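You operate a simulated robot arm through the tools that you are given. There is no shell and no other tool. Be economical: measure what you need, move in short steps, check, and stop when the job is done.

You run a simulated two-armed robot. Do the job below in one go: nothing can be reset, and whatever is moved stays where it is left.

TASK
Fit the long pipe in the overflow pot and fill R1 till it runs over.
Fine: the old pipe goes into the holder; steady the holder as you draw the long one; fill valve wide open, then shut.

Only the result counts: the job must be done as asked and must still hold three seconds after the hand-in. Knocking over, shifting, dropping, spilling or breaking anything else fails it.

THE ROBOT
Two 7-joint arms with two-finger parallel grippers on one trunk, on a base that drives. Base frame: it is fixed to the floor where the robot stands at the start and does not move with it; the origin is under the middle of the robot, x ahead of it, y to its left, z up. Readings come in mm, degrees, newtons and seconds.
The left shoulder is at the start at [70, 134, 1051], the right one opposite. With the tool pointing down near the work surface each hand reaches from about 100 to 640 mm from the robot's upright axis, wherever it stands, measured 20 degrees to its own side. Places, roughly: medium pipe's hole of the holder [500, -400, 700]; socket of the overflow pot [500, 100, 700]. Payload 1.57 kg a hand.
The tool frame of a hand sits at the grasp point between the pads (the TCP): z along the fingers, y along the line on which they close. The tips reach 30 mm beyond it. The gripper opens to 80 mm. The fingers are 17 mm wide and 12 mm thick; the gripper's body (40 by 82 mm) begins 80 mm behind the TCP.
Orientation is that of the tool frame in the base frame, as [roll, pitch, yaw] about the fixed x, y, z axes, in that order (R = Rz(yaw) Ry(pitch) Rx(roll)). With the fingers straight down and closing along the base's y, the tool's x points along the base's -x, its y along +y and its z along -z.

THE INTERFACE
- The arms move only by the tool move_arm. It takes "left_moves", "right_moves" or both (then of equal length, played together; a hand with none holds still); each is a list of rows, each a list of 7 numbers: the turn, a rotation vector about the base's x, y, z in units of 5 degrees (1.0 is 5 degrees), then the shift along the base's x, y, z in units of 30 mm (1.0 is 30 mm), then the finger opening in mm, from 0 to 80. In form: [[wx, wy, wz, dx, dy, dz, fingers], ...]. A call has 1 to 8 rows; each row shifts and turns the commanded pose from where the row before left it. A call with a number of a shift or a turn outside -1 to 1 is refused whole. Rows are played at 5 a second. More than 50 mm and 8.6 degrees between two rows, or a gripper value outside its range, and nothing of the call is played. Where a pose cannot be reached the arm comes as near as it can. A force on the tool above 90 N (or 10 N above the force at the start of the call, whichever is more), or a blocked arm, ends the call early, and 0.2 s more pass. Each finger travels about 153 mm/s and halts on what it meets, pressing with about 24 N; the grip force reading is that of the motor and also rises with nothing between the fingers. The clock runs only during rows and for 0.2 s after the last one: add rows that do not move to give the fingers time. It gives the time, the measured TCP pose, the force on the tool (base axes), the opening and the grip force at its end, in the units of the frame above (readings bear some noise), with the torque about the TCP (base axes, N m) and any sound that the robot's microphone picked up.
- Cameras (640 x 400 px; columns grow to the right, rows downward): "scene" is now at [138.9, 0.6, 1279.1]; the picture's right is [0.00, -1.00, 0.00], its down [-0.59, -0.00, -0.80] and it looks along [0.80, 0.00, -0.59] (base axes); focal length 247 px, centre (320, 200). "left" rides on the left gripper at [72, 7, -122] in its tool frame; the picture's right is [-0.09, 1.00, 0.00], its down [-0.84, -0.08, -0.54] and it looks along [-0.54, -0.05, 0.84] (tool axes); focal length 238 px, centre (320, 200). "right" rides on the right gripper at [72, -7, -122] in its tool frame; the picture's right is [0.09, 1.00, 0.00], its down [-0.84, 0.08, -0.54] and it looks along [-0.54, 0.05, 0.84] (tool axes); focal length 238 px, centre (320, 200). There is no depth. A picture from a camera that has moved, and an enlarged one, comes with that camera's place and axes in the base frame and with its lens.
- grab_frame(camera): a new picture of that camera. No time passes.
- lift_body(by): slides the trunk up (or, below 0, down) by that many mm; the arms and the scene camera ride with it, the base frame stays. It gives what a move gives, with no picture.
- roll_base(legs): drives the robot by 1 to 6 legs, each [ahead, left, turn to the left] in mm, mm and degrees, along the robot's own axes; the way and the turn of a leg run together, so that a leg with both is an arc; at most 1500 mm and 180 degrees a leg. The arms and the cameras ride along, it lands a little off, and it stops where it bumps. It gives what a move gives.
- pan_tilt(pan, tilt): turns the head with the scene camera to pan (to the left, within 86 degrees either way) and tilt (down, from -29 to 69), counted from straight ahead of the robot. It gives what a move gives.
- enlarge(camera, box): a new picture of the part [left, top, right, bottom] of that camera's present view, enlarged. No time passes.
- close_job(): hands the job in; it is judged then, once.

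Work in short steps. Places have to be worked out from the pictures, the camera data and where the tool is seen: move nearer, look again, correct. Check each grasp and each placing, and mend what went wrong. You have 120 turns and 88 pictures in all, those below and enlarged ones among them. Open the grippers and draw the arms clear of the work before you hand the job in, unless the task says otherwise; then end with one line.

The tools are called as a command line: name --argument value ..., lists and objects as JSON in quotes. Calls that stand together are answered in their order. move_arm: Moves the arms, as the interface text tells. Its arguments: {"type":"object","properties":{"left_moves":{"type":"array","items":{"type":"array","items":{"type":"number"}}},"right_moves":{"type":"array","items":{"type":"array","items":{"type":"number"}}}},"required":[]} The other tools are called the same way: lift_body (by) slides the trunk up or down; roll_base (legs) drives the base; pan_tilt (pan, tilt) turns the head that bears the scene camera; grab_frame (camera) takes a picture; enlarge (camera, box) takes an enlarged picture of a part of a camera's view; close_job () hands the job in.

At the start:

```text
t: 0.0
left_tool_pos: [446.2, 304.1, 1109.5]
left_ee_rot: [-180.0, -0.1, -179.8]
left_wrist_force: [-1.0, -0.1, -0.2]
left_moment: [0.0, 0.0, -0.02]
left_finger_gap: 79.9
left_gripper_force: 0.0
right_tool_pos: [418.9, -56.4, 1083.6]
right_ee_rot: [-179.9, 0.0, 179.9]
right_wrist_force: [-0.3, 0.6, -0.6]
right_moment: [0.01, 0.0, 0.0]
right_finger_gap: 80.0
right_gripper_force: 0.1
trunk travel left (down, up): [-625.0, 315.0]
robot x, y, heading: [-0.4, 1.6, -0.1]
head pan, tilt: [0.3, 36.4]
```

scene: 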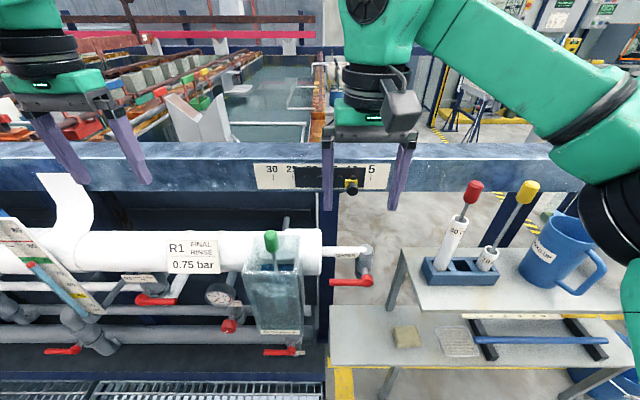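
right: 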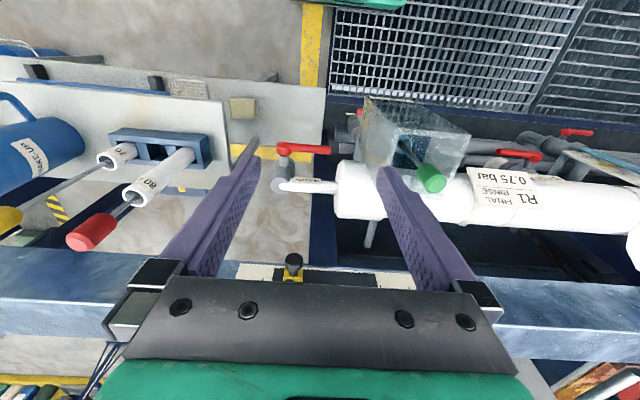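
left: 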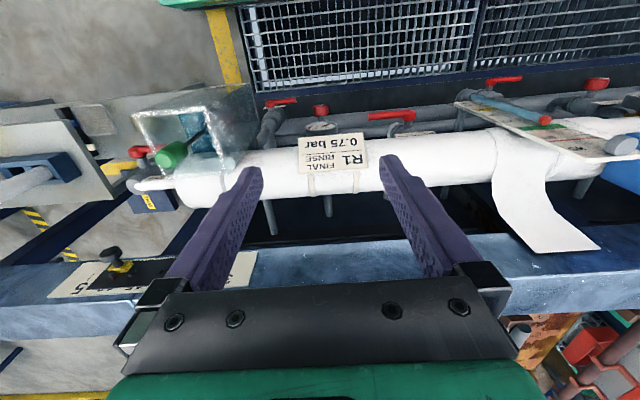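

The scene shows an overflow pot with a green-knobbed pipe, and a holder with red and yellow ones. I enlarge both areas to read the labels.

enlarge --camera "scene" --box '[400, 170, 620, 308]'

enlarge --camera "scene" --box '[190, 210, 390, 365]'

enlarge --camera "scene" --box '[0, 200, 200, 365]'

```text
2.90 times, centred on (510, 239) of scene
camera zoom: at [138.9, 0.6, 1279.1], right [0.0, -1.0, 0.0], down [-0.59, 0.0, -0.8], along [0.8, 0.0, -0.59], focal length 715 px, centre (-231, 87)
```

zoom: 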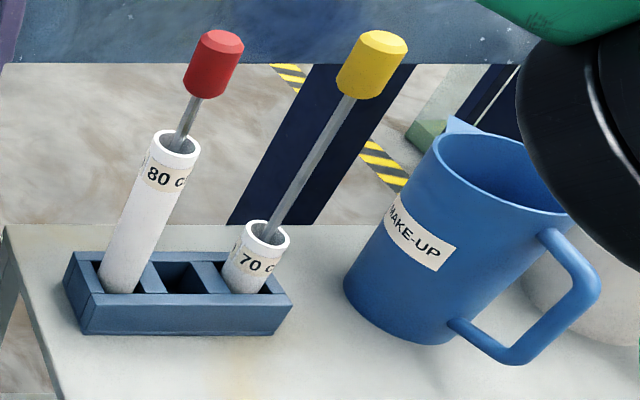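

```text
2.58 times, centred on (290, 288) of scene
camera zoom: at [138.9, 0.6, 1279.1], right [0.0, -1.0, 0.0], down [-0.59, 0.0, -0.8], along [0.8, 0.0, -0.59], focal length 636 px, centre (397, -26)
```

zoom: 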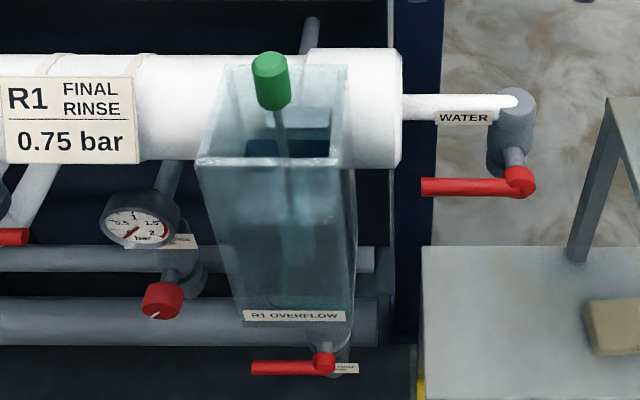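

```text
2.42 times, centred on (100, 282) of scene
camera zoom: at [138.9, 0.6, 1279.1], right [0.0, -1.0, 0.0], down [-0.59, 0.0, -0.8], along [0.8, 0.0, -0.59], focal length 598 px, centre (853, 0)
```

zoom: 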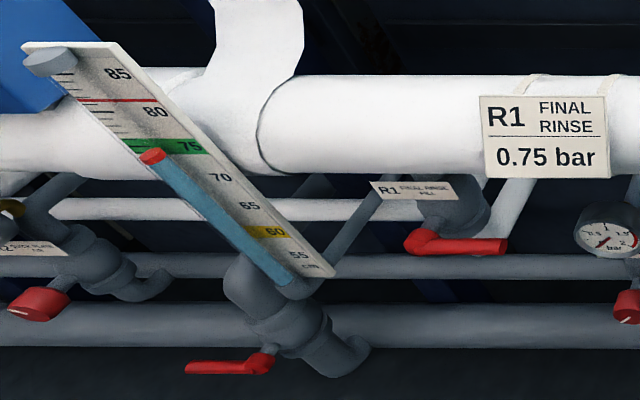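

I check the valves and holder from the wrist cameras, enlarged.

enlarge --camera "left" --box '[240, 70, 480, 220]'

enlarge --camera "right" --box '[0, 60, 240, 260]'

enlarge --camera "right" --box '[250, 80, 490, 230]'

enlarge --camera "scene" --box '[100, 240, 260, 340]'

```text
2.67 times, centred on (360, 145) of left
camera zoom: at [374.1, 309.9, 1231.9], right [0.09, 1.0, 0.0], down [0.84, -0.08, 0.54], along [0.54, -0.05, -0.84], focal length 636 px, centre (213, 347)
```

zoom: 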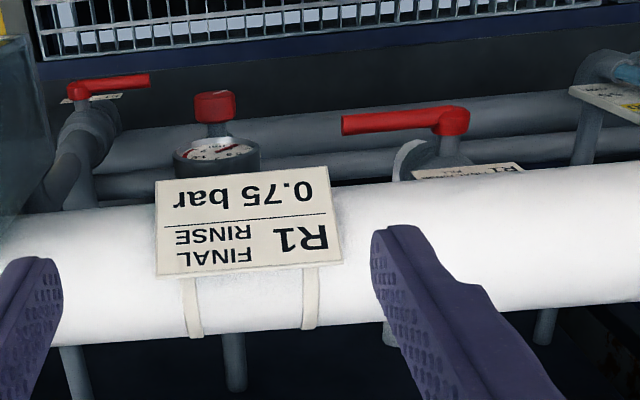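

```text
2.00 times, centred on (120, 160) of right
camera zoom: at [345.9, -60.8, 1207.5], right [-0.09, 1.0, 0.0], down [0.84, 0.08, 0.54], along [0.54, 0.05, -0.84], focal length 477 px, centre (720, 280)
```

zoom: 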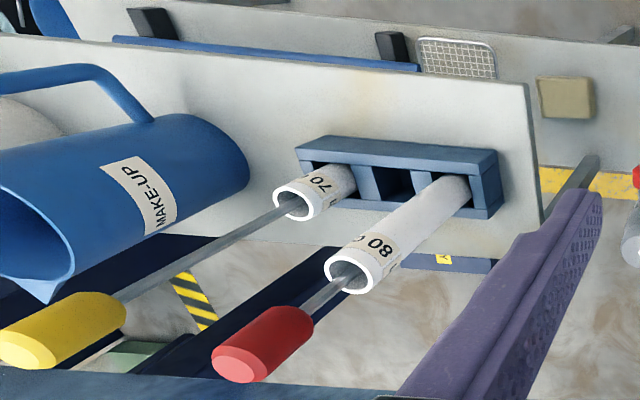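

```text
2.67 times, centred on (370, 155) of right
camera zoom: at [345.9, -60.8, 1207.5], right [-0.09, 1.0, 0.0], down [0.84, 0.08, 0.54], along [0.54, 0.05, -0.84], focal length 636 px, centre (187, 320)
```

zoom: 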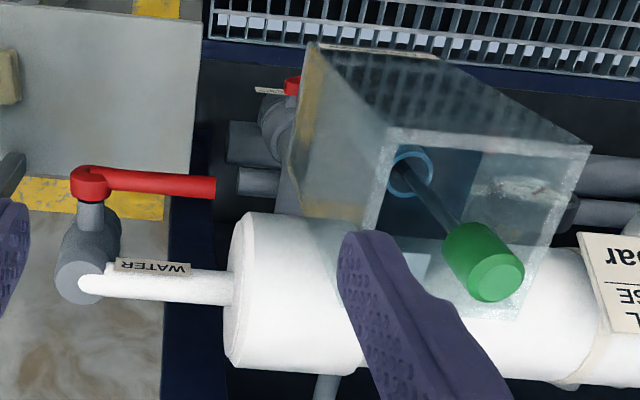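

```text
4.00 times, centred on (180, 290) of scene
camera zoom: at [138.9, 0.6, 1279.1], right [0.0, -1.0, 0.0], down [-0.59, 0.0, -0.8], along [0.8, 0.0, -0.59], focal length 987 px, centre (880, -160)
```

zoom: 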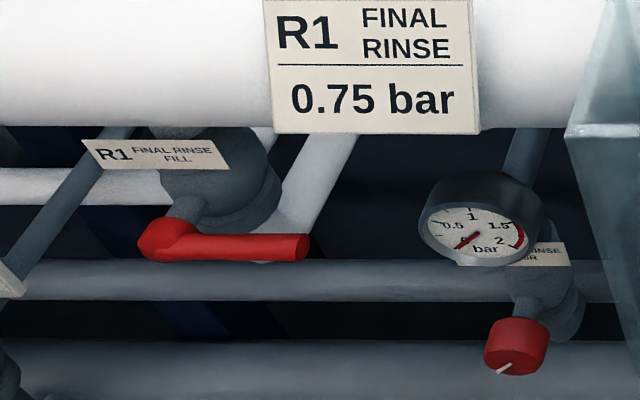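

Red is the 80 (long) pipe, green (medium, old) is in the pot near [481,97,~920], and the fill lever pivots near [536,515,631]. I move the right hand above the green knob and look.

move_arm --right_moves '[[0, 0, 0, 0.35, 0.85, 0, 80], [0, 0, 0, 0.35, 0.85, 0, 80], [0, 0, 0, 0.35, 0.85, 0, 80], [0, 0, 0, 0.35, 0.85, 0, 80], [0, 0, 0, 0.35, 0.85, 0, 80], [0, 0, 0, 0.35, 0.85, 0, 80], [0, 0, 0, 0, 0, 0, 80]]'

grab_frame --camera "right"

grab_frame --camera "scene"

```text
t: 1.6
left_tool_pos: [445.6, 305.8, 1110.4]
left_ee_rot: [180.0, -0.1, -179.9]
left_wrist_force: [0.2, -0.2, 0.0]
left_moment: [0.02, -0.01, 0.01]
left_finger_gap: 80.1
left_gripper_force: 0.1
right_tool_pos: [463.6, 65.9, 1076.8]
right_ee_rot: [-179.2, -1.6, 179.9]
right_wrist_force: [-0.1, 0.8, -0.2]
right_moment: [0.03, -0.02, 0.0]
right_finger_gap: 80.1
right_gripper_force: 0.1
right hand out of reach, approached as far as the arm can: row 5, 6
trunk travel left (down, up): [-625.0, 315.0]
robot x, y, heading: [-0.4, 2.3, -0.0]
head pan, tilt: [0.3, 36.4]
```

```text
77 pictures are left
camera right: at [395.2, 62.3, 1203.2], right [-0.09, 1.0, -0.01], down [0.85, 0.09, 0.52], along [0.52, 0.04, -0.86], focal length 238 px, centre (320, 200)
```

right: 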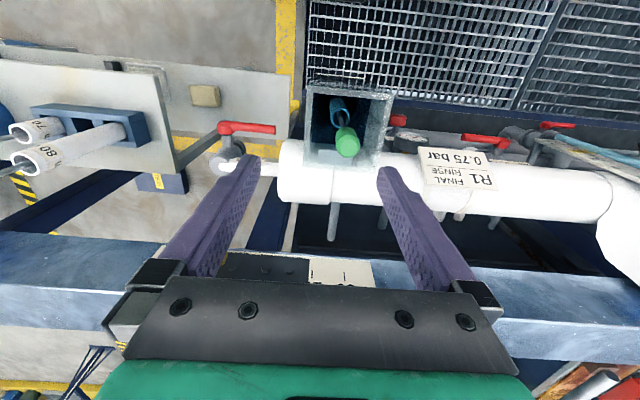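

```text
76 pictures are left
camera scene: at [138.8, 1.2, 1279.1], right [0.0, -1.0, 0.0], down [-0.59, 0.0, -0.8], along [0.8, 0.0, -0.59], focal length 247 px, centre (320, 200)
```

scene: 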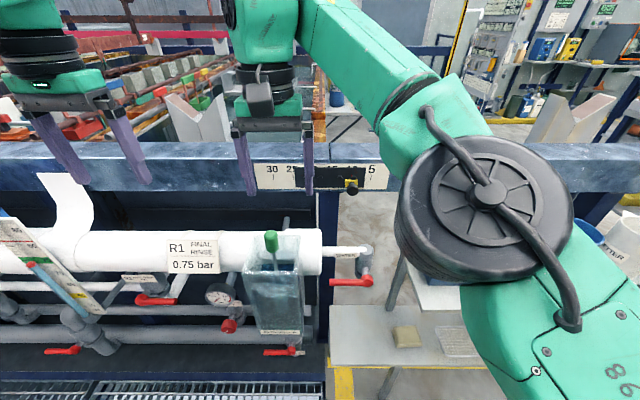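

The knob is at about [477,97,925], and the right hand has hit its reach limit. I drive 110 mm left and raise the trunk 80 mm so it can reach there and lift.

lift_body --by 80

roll_base --legs '[[0, 130, 0]]'

```text
t: 2.8
left_tool_pos: [446.3, 303.4, 1190.3]
left_ee_rot: [179.9, 0.0, -179.9]
left_wrist_force: [-0.1, 0.4, 0.3]
left_moment: [-0.01, -0.01, 0.01]
left_finger_gap: 80.0
left_gripper_force: 0.0
right_tool_pos: [465.4, 65.7, 1158.3]
right_ee_rot: [-179.2, -1.7, 180.0]
right_wrist_force: [-0.1, 0.3, -0.2]
right_moment: [0.01, -0.03, -0.05]
right_finger_gap: 80.2
right_gripper_force: 0.0
trunk travel left (down, up): [-705.0, 235.0]
robot x, y, heading: [1.2, -2.3, 0.3]
head pan, tilt: [0.3, 36.4]
```

```text
t: 4.0
left_tool_pos: [447.2, 430.9, 1190.5]
left_ee_rot: [179.9, 0.0, 179.9]
left_wrist_force: [0.9, 0.0, -0.2]
left_moment: [0.03, 0.01, -0.01]
left_finger_gap: 80.1
left_gripper_force: 0.1
right_tool_pos: [464.7, 191.0, 1156.7]
right_ee_rot: [-179.4, -1.5, 179.9]
right_wrist_force: [-0.5, -0.4, 0.7]
right_moment: [0.0, 0.03, 0.03]
right_finger_gap: 79.8
right_gripper_force: 0.1
trunk travel left (down, up): [-705.0, 235.0]
robot x, y, heading: [0.8, 127.2, -0.2]
head pan, tilt: [0.3, 36.4]
```

Now I bring the right hand over the knob at y≈97 and descend to z≈1050.

move_arm --right_moves '[[0, 0, 0, 0.1, -0.8, -0.2, 80], [0, 0, 0, 0.1, -0.8, -0.8, 80], [0, 0, 0, 0.1, -0.8, -0.8, 80], [0, 0, 0, 0.1, -0.7, -0.8, 80], [0, 0, 0, 0, 0, -0.8, 80], [0, 0, 0, 0, 0, 0, 80]]'

grab_frame --camera "right"

```text
t: 5.5
left_tool_pos: [445.9, 431.9, 1189.3]
left_ee_rot: [-180.0, -0.1, 180.0]
left_wrist_force: [-0.5, -0.6, 0.7]
left_moment: [0.01, -0.03, -0.02]
left_finger_gap: 80.0
left_gripper_force: 0.0
right_tool_pos: [475.1, 100.1, 1055.5]
right_ee_rot: [-179.2, -1.5, 179.9]
right_wrist_force: [-0.3, 0.1, 0.5]
right_moment: [-0.02, 0.01, -0.03]
right_finger_gap: 80.3
right_gripper_force: 0.1
trunk travel left (down, up): [-705.0, 235.0]
robot x, y, heading: [-2.9, 127.7, 0.1]
head pan, tilt: [0.3, 36.4]
```

```text
75 pictures are left
camera right: at [406.4, 96.2, 1180.4], right [-0.09, 1.0, -0.01], down [0.85, 0.08, 0.52], along [0.52, 0.04, -0.86], focal length 238 px, centre (320, 200)
```

right: 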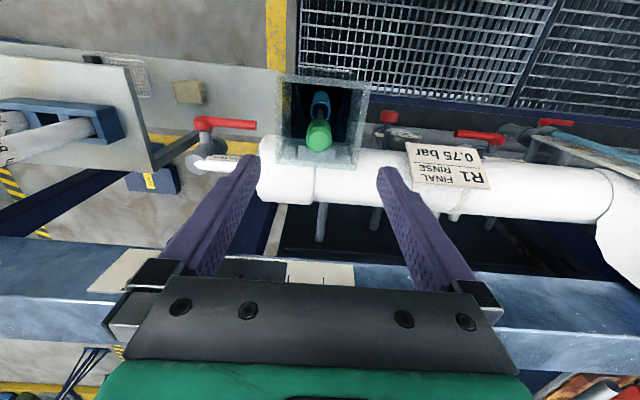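

The knob axis is at about [478,99.7], spanning z≈913–948. I straighten the tool, narrow the fingers to 50 and descend to z≈930.

move_arm --right_moves '[[0.16, -0.3, 0, 0.1, 0, -0.5, 50], [0, 0, 0, 0, 0, -0.8, 50], [0, 0, 0, 0, 0, -0.8, 50], [0, 0, 0, 0, 0, -0.8, 50], [0, 0, 0, 0, 0, -0.8, 50], [0, 0, 0, 0, 0, -0.45, 50], [0, 0, 0, 0, 0, 0, 50]]'

grab_frame --camera "right"

grab_frame --camera "scene"

```text
t: 7.0
left_tool_pos: [444.4, 432.8, 1190.0]
left_ee_rot: [-179.9, 0.0, -179.9]
left_wrist_force: [-0.5, -0.1, -0.5]
left_moment: [0.01, -0.03, -0.02]
left_finger_gap: 80.2
left_gripper_force: 0.0
right_tool_pos: [480.9, 102.2, 929.3]
right_ee_rot: [-180.0, -0.1, 179.9]
right_wrist_force: [-0.9, -0.7, 0.2]
right_moment: [0.0, 0.02, 0.02]
right_finger_gap: 50.0
right_gripper_force: 0.2
trunk travel left (down, up): [-705.0, 235.0]
robot x, y, heading: [-3.5, 130.0, 0.1]
head pan, tilt: [0.3, 36.4]
```

```text
74 pictures are left
camera right: at [408.5, 97.0, 1054.5], right [-0.09, 1.0, 0.0], down [0.84, 0.08, 0.54], along [0.54, 0.05, -0.84], focal length 238 px, centre (320, 200)
```

right: 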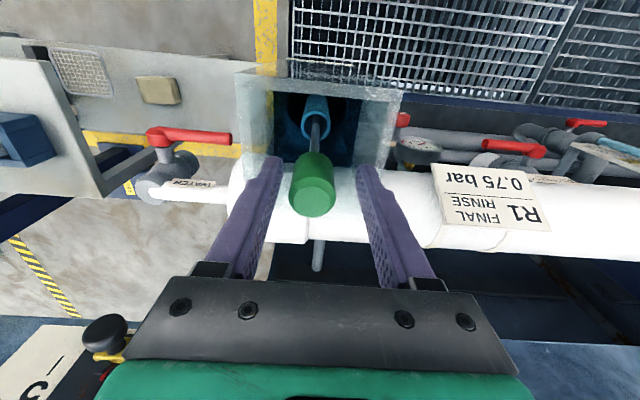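

```text
73 pictures are left
camera scene: at [138.8, 128.9, 1359.1], right [0.0, -1.0, 0.0], down [-0.59, 0.0, -0.8], along [0.8, 0.0, -0.59], focal length 247 px, centre (320, 200)
```

scene: 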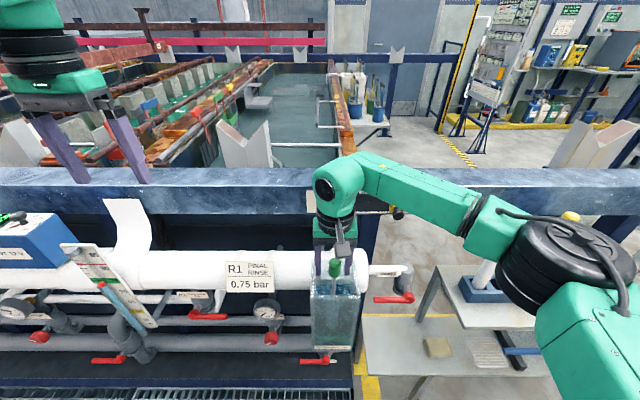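

The knob sits between the fingers with its top at z≈946. I close on it.

move_arm --right_moves '[[0, 0, 0, -0.05, -0.03, 0, 20], [0, 0, 0, 0, 0, 0, 5], [0, 0, 0, 0, 0, 0, 5], [0, 0, 0, 0, 0, 0, 5]]'

```text
t: 8.1
left_tool_pos: [445.6, 431.9, 1190.2]
left_ee_rot: [179.9, 0.1, -179.9]
left_wrist_force: [-1.0, -0.2, -0.6]
left_moment: [0.0, 0.0, 0.01]
left_finger_gap: 79.9
left_gripper_force: 0.0
right_tool_pos: [478.9, 98.8, 930.5]
right_ee_rot: [-179.9, -0.1, 179.9]
right_wrist_force: [2.3, -3.3, 3.1]
right_moment: [-0.64, -0.41, -0.02]
right_finger_gap: 26.4
right_gripper_force: 24.2
trunk travel left (down, up): [-705.0, 235.0]
robot x, y, heading: [-0.8, 130.3, -0.1]
head pan, tilt: [0.3, 36.4]
```

I'm gripping the knob at 26.4 mm. I draw up slowly.

move_arm --right_moves '[[0, 0, 0, 0, 0, 0.3, 5], [0, 0, 0, 0, 0, 0.5, 5], [0, 0, 0, 0, 0, 0.7, 5], [0, 0, 0, 0, 0, 0.7, 5]]'

grab_frame --camera "right"

enlarge --camera "scene" --box '[270, 180, 430, 380]'

```text
t: 9.1
left_tool_pos: [446.1, 433.0, 1190.7]
left_ee_rot: [-180.0, 0.0, -180.0]
left_wrist_force: [-0.4, 0.0, -0.4]
left_moment: [0.02, 0.02, 0.01]
left_finger_gap: 80.1
left_gripper_force: 0.0
right_tool_pos: [476.1, 100.1, 998.2]
right_ee_rot: [179.9, -0.1, -180.0]
right_wrist_force: [0.2, 0.8, -1.8]
right_moment: [0.08, -0.05, 0.0]
right_finger_gap: 26.2
right_gripper_force: 24.4
trunk travel left (down, up): [-705.0, 235.0]
robot x, y, heading: [-0.6, 126.0, 0.1]
head pan, tilt: [0.3, 36.4]
```

```text
72 pictures are left
camera right: at [404.2, 94.1, 1122.3], right [-0.09, 1.0, 0.0], down [0.84, 0.08, 0.54], along [0.54, 0.05, -0.84], focal length 238 px, centre (320, 200)
```

right: 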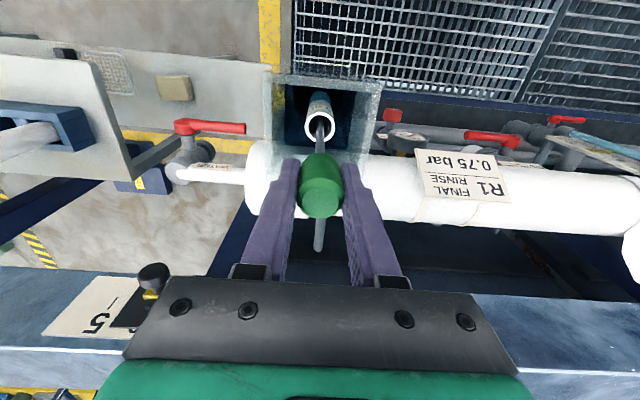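

```text
2.00 times, centred on (350, 280) of scene
camera zoom: at [138.7, 128.8, 1359.1], right [0.0, -1.0, 0.0], down [-0.59, 0.0, -0.8], along [0.8, 0.0, -0.59], focal length 493 px, centre (260, 40)
```

zoom: 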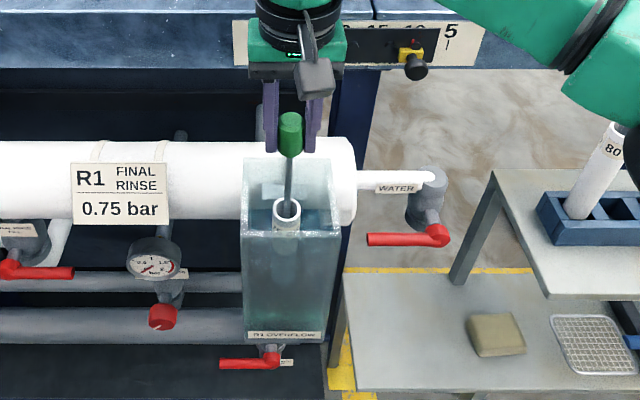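

The medium pipe is free (1.8 N). I raise it straight out with the trunk by 170 mm.

lift_body --by 170

grab_frame --camera "scene"

```text
t: 11.0
left_tool_pos: [445.9, 431.3, 1360.2]
left_ee_rot: [-180.0, 0.0, 180.0]
left_wrist_force: [-0.8, -0.1, -1.1]
left_moment: [0.0, 0.02, -0.02]
left_finger_gap: 80.1
left_gripper_force: 0.0
right_tool_pos: [478.5, 99.0, 1167.2]
right_ee_rot: [-179.9, -0.1, -180.0]
right_wrist_force: [-0.6, -1.1, -1.7]
right_moment: [-0.09, 0.0, -0.03]
right_finger_gap: 26.1
right_gripper_force: 23.9
trunk travel left (down, up): [-875.0, 65.0]
robot x, y, heading: [0.0, 130.0, 0.3]
head pan, tilt: [0.3, 36.4]
```

```text
70 pictures are left
camera scene: at [139.3, 128.8, 1529.0], right [0.0, -1.0, 0.0], down [-0.59, 0.0, -0.8], along [0.8, 0.0, -0.59], focal length 247 px, centre (320, 200)
```

scene: 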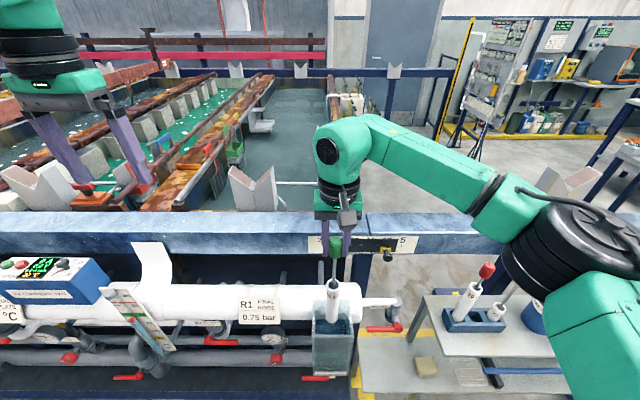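

enlarge --camera "scene" --box '[280, 220, 540, 390]'

```text
2.35 times, centred on (410, 305) of scene
camera zoom: at [139.3, 128.8, 1529.0], right [0.0, -1.0, 0.0], down [-0.59, 0.0, -0.8], along [0.8, 0.0, -0.59], focal length 580 px, centre (108, -47)
```

zoom: 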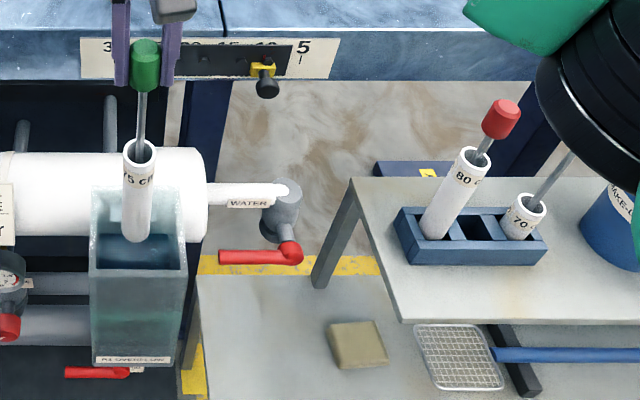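

The pipe's bottom is about 296 mm below the TCP, just level with the rim. I raise more by trunk and arm before moving sideways.

lift_body --by 64

grab_frame --camera "right"

enlarge --camera "scene" --box '[280, 220, 540, 390]'

```text
t: 12.0
left_tool_pos: [446.8, 433.5, 1424.3]
left_ee_rot: [180.0, 0.1, -180.0]
left_wrist_force: [0.5, -0.4, -0.9]
left_moment: [-0.01, -0.01, -0.04]
left_finger_gap: 80.0
left_gripper_force: 0.1
right_tool_pos: [476.0, 99.2, 1232.8]
right_ee_rot: [180.0, -0.1, 179.9]
right_wrist_force: [-0.4, 0.2, -1.6]
right_moment: [0.12, 0.02, 0.0]
right_finger_gap: 26.6
right_gripper_force: 24.9
trunk travel left (down, up): [-939.0, 1.0]
robot x, y, heading: [-2.4, 127.3, -0.1]
head pan, tilt: [0.3, 36.4]
```

```text
68 pictures are left
camera right: at [405.1, 94.1, 1355.7], right [-0.09, 1.0, 0.0], down [0.84, 0.08, 0.54], along [0.54, 0.05, -0.84], focal length 238 px, centre (320, 200)
```

right: 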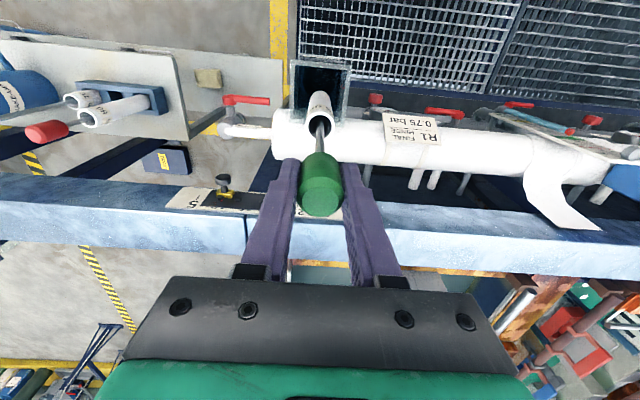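

```text
2.35 times, centred on (410, 305) of scene
camera zoom: at [139.6, 128.9, 1593.0], right [0.0, -1.0, 0.0], down [-0.59, 0.0, -0.8], along [0.8, 0.0, -0.59], focal length 580 px, centre (108, -47)
```

zoom: 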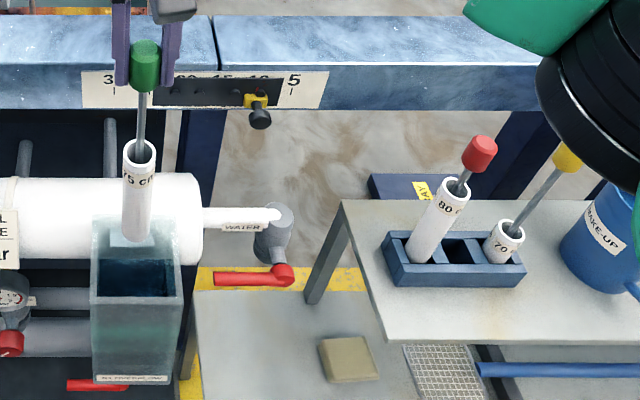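

The bottom (~936) is above the rim (~890). I lift the arm another 45 mm and draw back to x≈420 before driving right.

move_arm --right_moves '[[0, 0, 0, 0, 0, 0.5, 5], [0, 0, 0, 0, 0, 0.5, 5], [0, 0, 0, -0.2, -0.2, 0.5, 5], [0, 0, 0, -0.7, -0.4, 0, 5], [0, 0, 0, -0.7, -0.4, 0, 5], [0, 0, 0, -0.4, 0, 0, 5], [0, 0, 0, 0, 0, 0, 5]]'

roll_base --legs '[[0, -250, 0]]'

grab_frame --camera "scene"

grab_frame --camera "right"

```text
t: 13.6
left_tool_pos: [445.6, 434.2, 1423.0]
left_ee_rot: [180.0, -0.1, -180.0]
left_wrist_force: [-0.3, 0.2, 0.4]
left_moment: [0.02, 0.0, -0.04]
left_finger_gap: 80.0
left_gripper_force: 0.1
right_tool_pos: [417.2, 68.0, 1277.6]
right_ee_rot: [180.0, -0.1, 179.9]
right_wrist_force: [-0.4, -0.2, -1.5]
right_moment: [-0.11, 0.03, -0.01]
right_finger_gap: 26.6
right_gripper_force: 23.9
trunk travel left (down, up): [-939.0, 1.0]
robot x, y, heading: [-1.0, 131.4, -0.4]
head pan, tilt: [0.3, 36.4]
```

```text
t: 15.4
left_tool_pos: [446.2, 187.8, 1423.6]
left_ee_rot: [-179.7, 0.1, -179.9]
left_wrist_force: [-0.6, 1.1, -0.2]
left_moment: [-0.01, 0.01, 0.0]
left_finger_gap: 79.8
left_gripper_force: 0.0
right_tool_pos: [418.2, -175.6, 1277.0]
right_ee_rot: [-179.8, -0.1, -179.9]
right_wrist_force: [0.1, 0.1, -2.5]
right_moment: [0.11, 0.01, 0.0]
right_finger_gap: 26.3
right_gripper_force: 24.3
trunk travel left (down, up): [-939.0, 1.0]
robot x, y, heading: [0.3, -121.0, 0.2]
head pan, tilt: [0.3, 36.4]
```

```text
66 pictures are left
camera scene: at [139.3, -115.2, 1593.0], right [0.01, -1.0, 0.0], down [-0.59, -0.01, -0.8], along [0.8, 0.0, -0.59], focal length 247 px, centre (320, 200)
```

scene: 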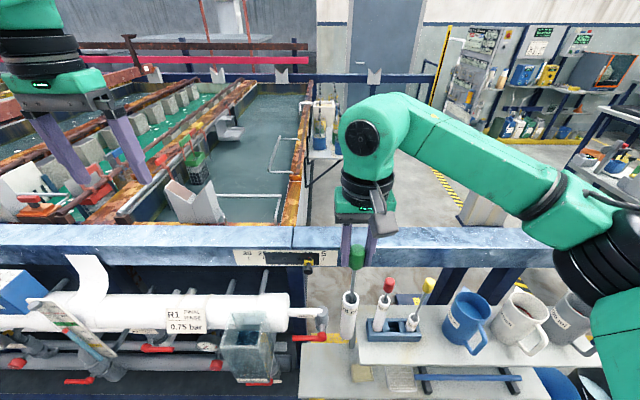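

```text
65 pictures are left
camera right: at [344.6, -181.5, 1401.2], right [-0.09, 1.0, 0.0], down [0.84, 0.08, 0.54], along [0.54, 0.05, -0.84], focal length 238 px, centre (320, 200)
```

right: 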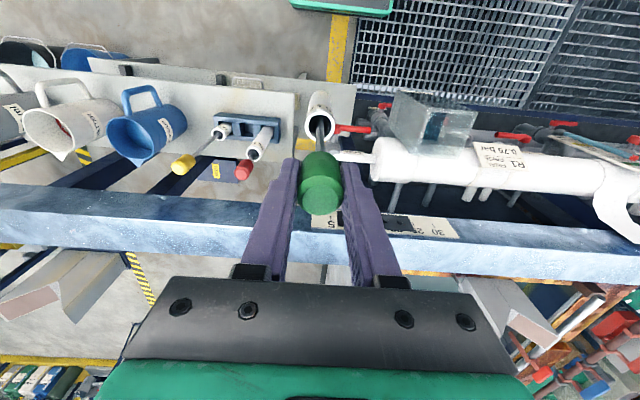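

I enlarge both views on the holder to triangulate it.

enlarge --camera "scene" --box '[330, 260, 480, 354]'

enlarge --camera "right" --box '[160, 90, 310, 184]'

```text
4.26 times, centred on (405, 307) of scene
camera zoom: at [139.3, -115.2, 1593.0], right [0.01, -1.0, 0.0], down [-0.59, -0.01, -0.8], along [0.8, 0.0, -0.59], focal length 1050 px, centre (-42, -255)
```

zoom: 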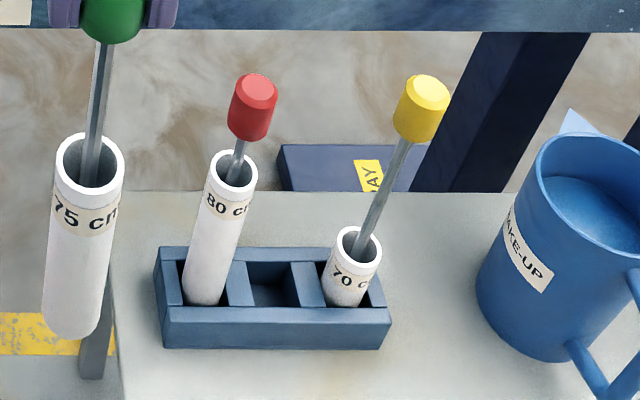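

```text
4.26 times, centred on (235, 137) of right
camera zoom: at [344.6, -181.5, 1401.2], right [-0.09, 1.0, 0.0], down [0.84, 0.08, 0.54], along [0.54, 0.05, -0.84], focal length 1014 px, centre (682, 468)
```

zoom: 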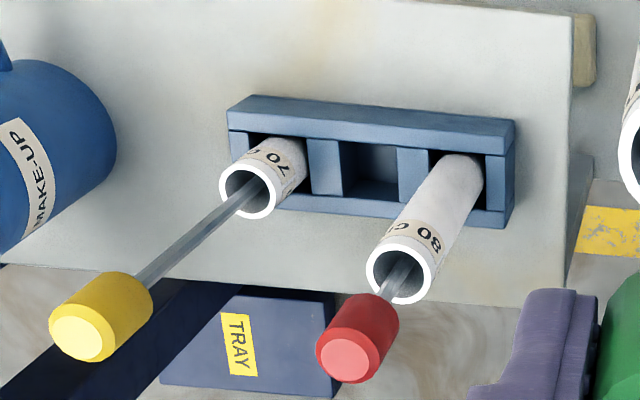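

The red knob top is at about [549,-308,1019], yellow at [553,-421,1013], and the middle hole near [545,-359,~790]. I drive right 190 mm at x=418, clear of the knobs.

roll_base --legs '[[0, -185, 0]]'

lift_body --by -130

grab_frame --camera "right"

grab_frame --camera "scene"

```text
t: 16.9
left_tool_pos: [443.6, 6.5, 1424.2]
left_ee_rot: [-179.8, -0.1, -179.5]
left_wrist_force: [0.2, 0.1, -1.0]
left_moment: [-0.06, -0.02, -0.01]
left_finger_gap: 80.0
left_gripper_force: 0.1
right_tool_pos: [417.0, -358.2, 1278.3]
right_ee_rot: [-179.7, -0.1, -179.6]
right_wrist_force: [0.0, 0.5, -1.7]
right_moment: [-0.13, -0.02, -0.01]
right_finger_gap: 26.3
right_gripper_force: 24.1
trunk travel left (down, up): [-939.0, 1.0]
robot x, y, heading: [-0.4, -305.9, 0.2]
head pan, tilt: [0.3, 36.4]
```

```text
t: 18.5
left_tool_pos: [446.2, 2.0, 1293.4]
left_ee_rot: [-180.0, -0.1, -179.4]
left_wrist_force: [-0.1, 0.6, -0.6]
left_moment: [0.01, 0.01, 0.01]
left_finger_gap: 80.1
left_gripper_force: 0.0
right_tool_pos: [418.2, -362.3, 1146.5]
right_ee_rot: [180.0, -0.1, -179.6]
right_wrist_force: [-0.7, 0.2, -1.9]
right_moment: [0.13, 0.01, 0.04]
right_finger_gap: 26.4
right_gripper_force: 23.7
trunk travel left (down, up): [-809.0, 131.0]
robot x, y, heading: [0.6, -303.8, 0.6]
head pan, tilt: [0.3, 36.4]
```

```text
62 pictures are left
camera right: at [345.3, -368.8, 1271.0], right [-0.1, 1.0, 0.0], down [0.84, 0.08, 0.54], along [0.54, 0.05, -0.84], focal length 238 px, centre (320, 200)
```

right: 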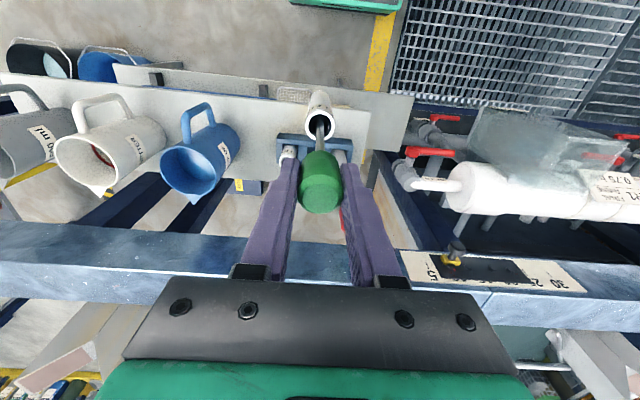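

```text
61 pictures are left
camera scene: at [139.7, -304.5, 1463.1], right [0.01, -1.0, 0.0], down [-0.59, -0.01, -0.8], along [0.8, 0.01, -0.59], focal length 247 px, centre (320, 200)
```

scene: 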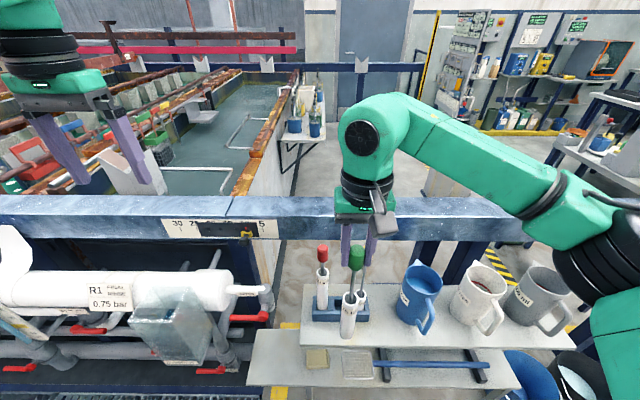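

The pipe bottom is at about z 850 and the holder top at about 790. I advance in x over the holder, between the red and yellow rods, at this height.

move_arm --right_moves '[[0, 0, 0, 0.75, 0, 0, 5], [0, 0, 0, 0.75, 0, 0, 5], [0, 0, 0, 0.75, 0, 0, 5], [0, 0, 0, 0.75, 0, 0, 5], [0, 0, 0, 0.6, 0, 0, 5], [0, 0, 0, 0, 0, 0, 5]]'

enlarge --camera "scene" --box '[280, 220, 440, 320]'

enlarge --camera "right" --box '[240, 70, 400, 220]'

```text
t: 19.9
left_tool_pos: [443.8, 2.6, 1293.3]
left_ee_rot: [180.0, 0.0, -179.5]
left_wrist_force: [0.5, 0.0, -0.4]
left_moment: [0.03, 0.0, 0.02]
left_finger_gap: 79.9
left_gripper_force: 0.1
right_tool_pos: [526.4, -361.6, 1144.4]
right_ee_rot: [180.0, -0.1, -179.6]
right_wrist_force: [-1.0, -0.1, -0.8]
right_moment: [0.08, -0.03, 0.02]
right_finger_gap: 26.1
right_gripper_force: 23.9
trunk travel left (down, up): [-809.0, 131.0]
robot x, y, heading: [0.6, -306.1, 0.1]
head pan, tilt: [0.3, 36.4]
```

```text
4.00 times, centred on (360, 270) of scene
camera zoom: at [139.5, -304.2, 1463.1], right [0.01, -1.0, 0.0], down [-0.59, -0.01, -0.8], along [0.8, 0.01, -0.59], focal length 987 px, centre (160, -80)
```

zoom: 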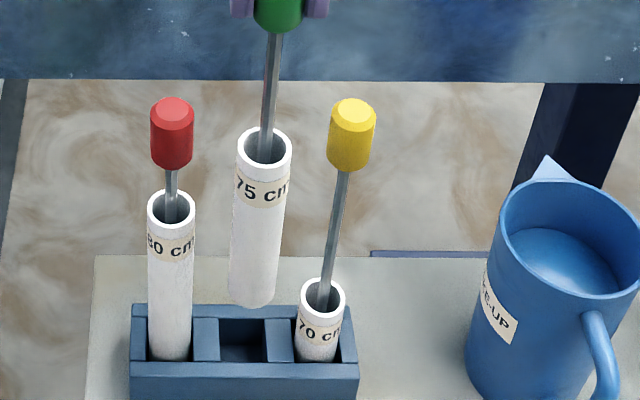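

```text
2.67 times, centred on (320, 145) of right
camera zoom: at [454.5, -367.8, 1268.6], right [-0.1, 0.99, 0.0], down [0.84, 0.08, 0.54], along [0.54, 0.05, -0.84], focal length 636 px, centre (320, 347)
```

zoom: 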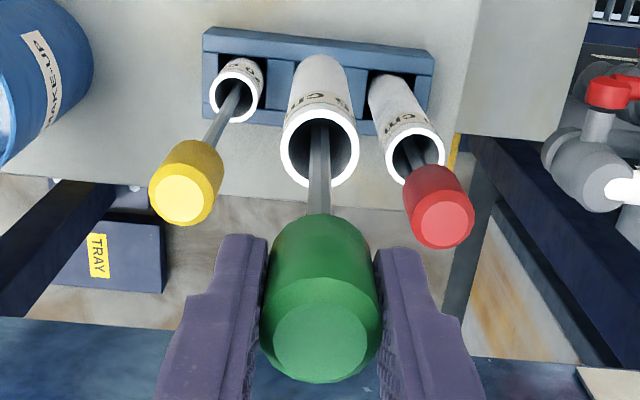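

Red knob [546.5,-308], yellow [546.4,-414], so the middle hole is at about [546,-361]. I move forward 19 mm, lower to just above the hole, and check.

move_arm --right_moves '[[0, 0, 0, 0.63, 0.02, 0, 5], [0, 0, 0, 0, 0, -0.5, 5], [0, 0, 0, 0, 0, -0.5, 5], [0, 0, 0, 0, 0, -0.4, 5], [0, 0, 0, 0, 0, 0, 5]]'

enlarge --camera "scene" --box '[290, 230, 420, 320]'

enlarge --camera "right" --box '[260, 70, 380, 170]'

```text
t: 21.1
left_tool_pos: [446.2, 0.7, 1292.7]
left_ee_rot: [-180.0, 0.0, -179.6]
left_wrist_force: [0.2, -0.3, -0.7]
left_moment: [-0.03, 0.0, -0.02]
left_finger_gap: 79.7
left_gripper_force: 0.0
right_tool_pos: [547.1, -361.0, 1104.2]
right_ee_rot: [-180.0, 0.0, -179.6]
right_wrist_force: [-0.3, -0.6, -0.5]
right_moment: [-0.15, -0.02, 0.0]
right_finger_gap: 26.6
right_gripper_force: 24.2
trunk travel left (down, up): [-809.0, 131.0]
robot x, y, heading: [-1.0, -304.6, 0.5]
head pan, tilt: [0.3, 36.4]
```

```text
4.44 times, centred on (355, 275) of scene
camera zoom: at [139.9, -303.9, 1463.1], right [0.01, -1.0, 0.0], down [-0.59, -0.01, -0.8], along [0.8, 0.01, -0.59], focal length 1096 px, centre (164, -133)
```

zoom: 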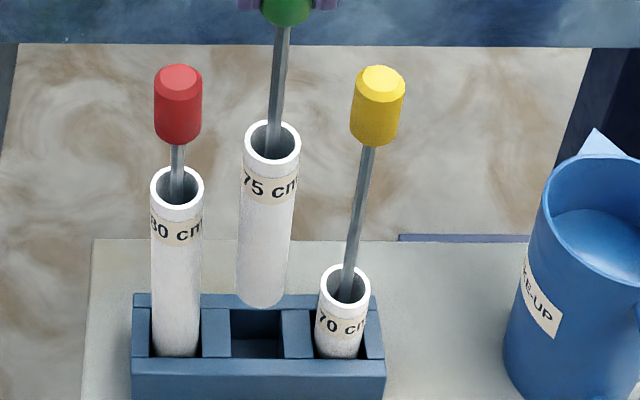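

```text
4.00 times, centred on (320, 120) of right
camera zoom: at [474.0, -366.8, 1227.6], right [-0.1, 1.0, 0.0], down [0.84, 0.08, 0.54], along [0.54, 0.05, -0.84], focal length 953 px, centre (320, 520)
```

zoom: 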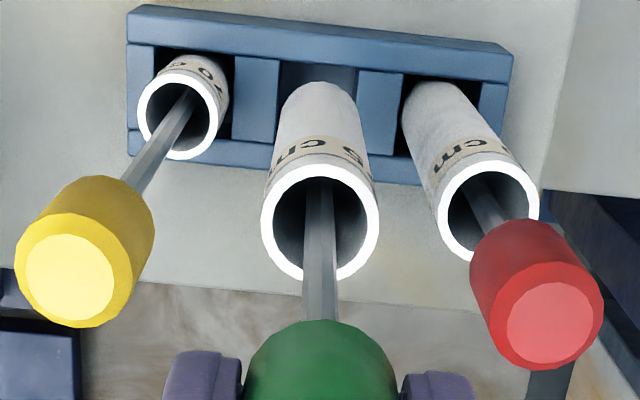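

The pipe's bottom is about 40 mm above the hole and aligned within 2 mm. I lower into it.

move_arm --right_moves '[[0, 0, 0, 0, 0.04, -0.4, 5], [0, 0, 0, 0, 0, -0.4, 5], [0, 0, 0, 0, 0, -0.4, 5], [0, 0, 0, 0, 0, -0.4, 5], [0, 0, 0, 0, 0, -0.4, 5], [0, 0, 0, 0, 0, 0, 5]]'

enlarge --camera "scene" --box '[290, 230, 420, 320]'

```text
t: 22.5
left_tool_pos: [443.6, 1.7, 1295.2]
left_ee_rot: [180.0, 0.2, -179.5]
left_wrist_force: [0.5, -0.5, -0.5]
left_moment: [0.02, 0.01, 0.01]
left_finger_gap: 80.0
left_gripper_force: 0.0
right_tool_pos: [543.4, -360.5, 1046.9]
right_ee_rot: [179.8, 0.0, -179.7]
right_wrist_force: [0.8, -1.3, 6.8]
right_moment: [-0.4, -0.05, 0.01]
right_finger_gap: 26.2
right_gripper_force: 23.7
trunk travel left (down, up): [-809.0, 131.0]
robot x, y, heading: [0.5, -306.4, 0.2]
head pan, tilt: [0.3, 36.4]
```

```text
4.44 times, centred on (355, 275) of scene
camera zoom: at [138.4, -304.2, 1463.3], right [0.01, -1.0, 0.0], down [-0.59, -0.01, -0.81], along [0.81, 0.01, -0.59], focal length 1096 px, centre (164, -133)
```

zoom: 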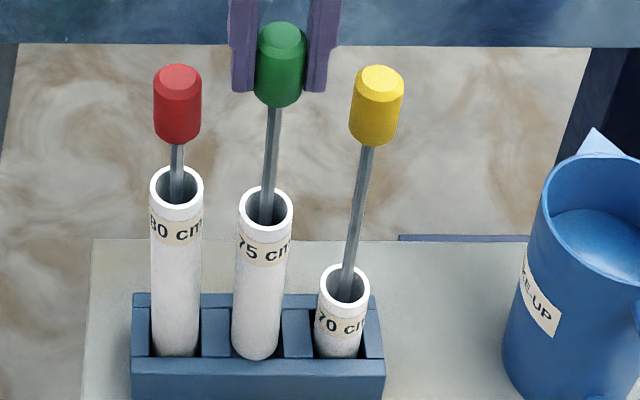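

I get 7 N contact, and the pipe foot seems to be catching the near rim of the hole. I ease up slightly, shift +4 mm in x and try again.

move_arm --right_moves '[[0, 0, 0, 0, 0, 0.35, 5], [0, 0, 0, 0.15, -0.02, 0, 5], [0, 0, 0, 0, 0, -0.3, 5], [0, 0, 0, 0, 0, -0.3, 5], [0, 0, 0, 0, 0, 0, 5]]'

enlarge --camera "scene" --box '[320, 250, 400, 320]'

```text
t: 23.7
left_tool_pos: [443.7, 2.6, 1293.0]
left_ee_rot: [180.0, 0.0, -179.5]
left_wrist_force: [-0.5, -0.6, -0.5]
left_moment: [0.03, -0.02, 0.02]
left_finger_gap: 80.0
left_gripper_force: 0.1
right_tool_pos: [547.6, -361.9, 1037.6]
right_ee_rot: [-180.0, 0.0, -179.6]
right_wrist_force: [0.1, 0.5, -2.1]
right_moment: [0.07, -0.01, 0.02]
right_finger_gap: 26.5
right_gripper_force: 24.2
trunk travel left (down, up): [-809.0, 131.0]
robot x, y, heading: [-4.0, -307.7, 0.5]
head pan, tilt: [0.3, 36.4]
```

```text
5.71 times, centred on (360, 285) of scene
camera zoom: at [139.7, -303.9, 1463.1], right [0.01, -1.0, 0.0], down [-0.59, -0.01, -0.8], along [0.8, 0.01, -0.59], focal length 1409 px, centre (91, -286)
```

zoom: 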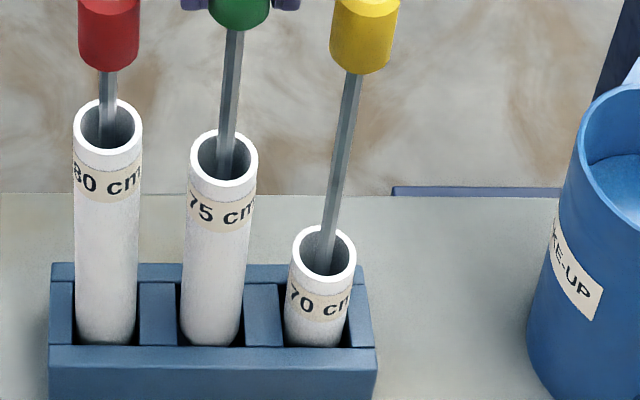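

The foot is inside the hole and the force is free. I continue down to seat it (expected TCP z≈1006).

move_arm --right_moves '[[0, 0, 0, 0, 0, -0.3, 5], [0, 0, 0, 0, 0, -0.3, 5], [0, 0, 0, 0, 0, -0.3, 5], [0, 0, 0, 0, 0, -0.1, 5], [0, 0, 0, 0, 0, 0, 5]]'

enlarge --camera "scene" --box '[310, 230, 410, 320]'

```text
t: 24.9
left_tool_pos: [443.0, 2.5, 1294.0]
left_ee_rot: [-179.9, 0.1, -179.4]
left_wrist_force: [0.6, 0.6, -0.6]
left_moment: [0.0, -0.01, -0.03]
left_finger_gap: 80.3
left_gripper_force: 0.0
right_tool_pos: [547.2, -361.3, 1008.8]
right_ee_rot: [179.9, 0.1, -179.6]
right_wrist_force: [0.9, -0.7, 7.0]
right_moment: [-0.29, -0.3, 0.01]
right_finger_gap: 26.4
right_gripper_force: 23.8
trunk travel left (down, up): [-809.0, 131.0]
robot x, y, heading: [4.4, -305.8, 0.2]
head pan, tilt: [0.3, 36.4]
```

```text
4.44 times, centred on (360, 275) of scene
camera zoom: at [138.7, -304.0, 1463.3], right [0.01, -1.0, 0.0], down [-0.59, -0.01, -0.81], along [0.8, 0.01, -0.59], focal length 1096 px, centre (142, -133)
```

zoom: 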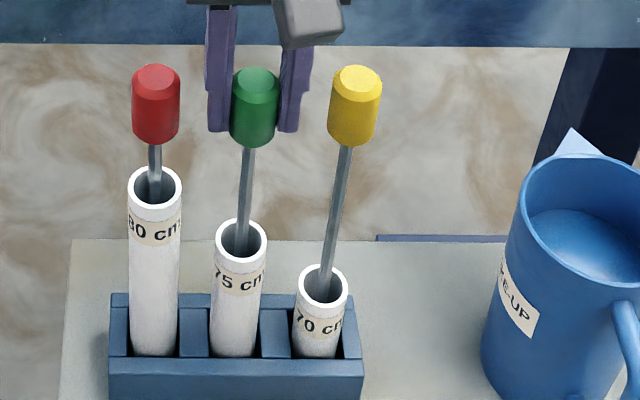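

The green knob is level with the others and the force rose, so it is seated. I release with a narrow opening (42 mm) and rise clear.

move_arm --right_moves '[[0, 0, 0, 0, 0, 0, 42], [0, 0, 0, 0, 0, 0, 42], [0, 0, 0, 0, 0, 0.7, 42], [0, 0, 0, 0, 0, 0.8, 42], [0, 0, 0, 0, 0, 0.8, 42], [0, 0, 0, 0, 0, 0.8, 42], [0, 0, 0, 0, 0, 0, 42]]'

grab_frame --camera "scene"

grab_frame --camera "right"

```text
t: 26.5
left_tool_pos: [444.5, 0.8, 1293.6]
left_ee_rot: [-179.9, 0.0, -179.5]
left_wrist_force: [0.5, -0.3, 0.3]
left_moment: [0.0, 0.01, 0.0]
left_finger_gap: 79.9
left_gripper_force: 0.1
right_tool_pos: [547.6, -361.0, 1099.8]
right_ee_rot: [179.9, 0.0, -179.6]
right_wrist_force: [0.4, 0.4, -0.2]
right_moment: [0.0, -0.01, -0.01]
right_finger_gap: 42.1
right_gripper_force: 0.0
trunk travel left (down, up): [-809.0, 131.0]
robot x, y, heading: [-0.9, -304.9, 0.5]
head pan, tilt: [0.3, 36.4]
```

```text
53 pictures are left
camera scene: at [139.8, -304.0, 1463.1], right [0.01, -1.0, 0.0], down [-0.59, -0.01, -0.8], along [0.8, 0.01, -0.59], focal length 247 px, centre (320, 200)
```

scene: 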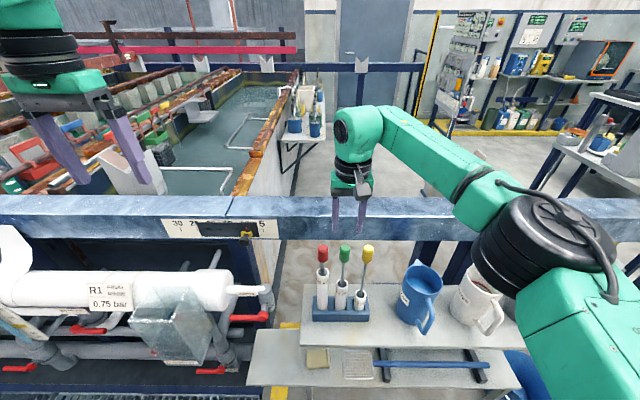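

```text
52 pictures are left
camera right: at [476.9, -366.8, 1224.1], right [-0.1, 1.0, 0.0], down [0.84, 0.08, 0.54], along [0.54, 0.05, -0.84], focal length 238 px, centre (320, 200)
```

right: 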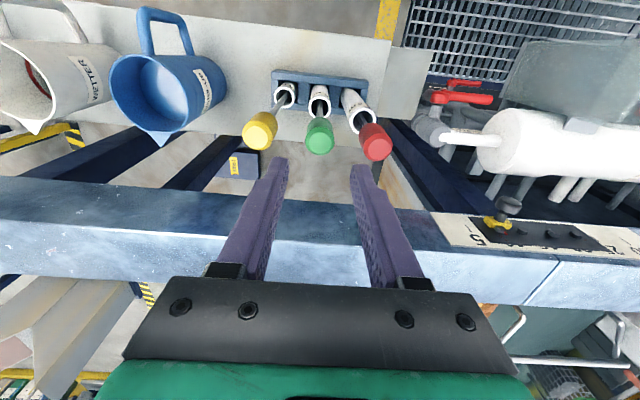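

The medium pipe stands in its hole. Next the left hand will steady the holder: fingers closing along x over the +y end (holder y -278..-447, x 526..574, z 725..777), tool tilted 45° from the left. I start with the yaw.

move_arm --left_moves '[[0, 0, 1, 0.4, 0, -0.8, 80], [0, 0, 1, 0.4, 0, -0.8, 80], [0, 0, 1, 0.4, 0, -0.8, 80], [0, 0, 1, 0.4, 0, -0.8, 80], [0, 0, 1, 0.4, 0, -0.8, 80], [0, 0, 1, 0.4, 0, -0.8, 80], [0, 0, 1, 0.4, 0, -0.8, 80], [0, 0, 1, 0.4, 0, -0.8, 80]]'

move_arm --left_moves '[[0, 0, 1, 0, 0, -0.3, 80], [0, 0, 1, 0, 0, -0.3, 80], [0, 0, 1, 0, 0, -0.3, 80], [0, 0, 1, 0, 0, -0.3, 80], [0, 0, 1, 0, 0, 0, 80], [0, 0, 1, 0, 0, 0, 80], [0, 0, 1, 0, 0, 0, 80], [0, 0, 1, 0, 0, 0, 80]]'

```text
t: 28.3
left_tool_pos: [543.6, 3.8, 1099.3]
left_ee_rot: [179.9, 0.0, -139.5]
left_wrist_force: [-1.0, 0.2, -0.3]
left_moment: [0.01, 0.02, 0.02]
left_finger_gap: 80.2
left_gripper_force: 0.1
right_tool_pos: [550.2, -361.0, 1098.4]
right_ee_rot: [-180.0, -0.1, -179.6]
right_wrist_force: [-0.4, -0.5, 0.4]
right_moment: [0.03, 0.01, 0.0]
right_finger_gap: 42.2
right_gripper_force: 0.0
trunk travel left (down, up): [-809.0, 131.0]
robot x, y, heading: [-0.9, -303.7, 0.3]
head pan, tilt: [0.3, 36.4]
```

```text
t: 30.1
left_tool_pos: [540.3, 3.1, 1065.8]
left_ee_rot: [180.0, 0.0, -99.4]
left_wrist_force: [0.7, 0.5, 0.0]
left_moment: [0.02, 0.0, -0.01]
left_finger_gap: 80.0
left_gripper_force: 0.0
right_tool_pos: [548.9, -360.8, 1100.1]
right_ee_rot: [-180.0, -0.1, -179.6]
right_wrist_force: [0.2, -0.1, -0.3]
right_moment: [0.0, -0.01, 0.0]
right_finger_gap: 42.1
right_gripper_force: 0.1
trunk travel left (down, up): [-809.0, 131.0]
robot x, y, heading: [-0.3, -307.0, 0.4]
head pan, tilt: [0.3, 36.4]
```

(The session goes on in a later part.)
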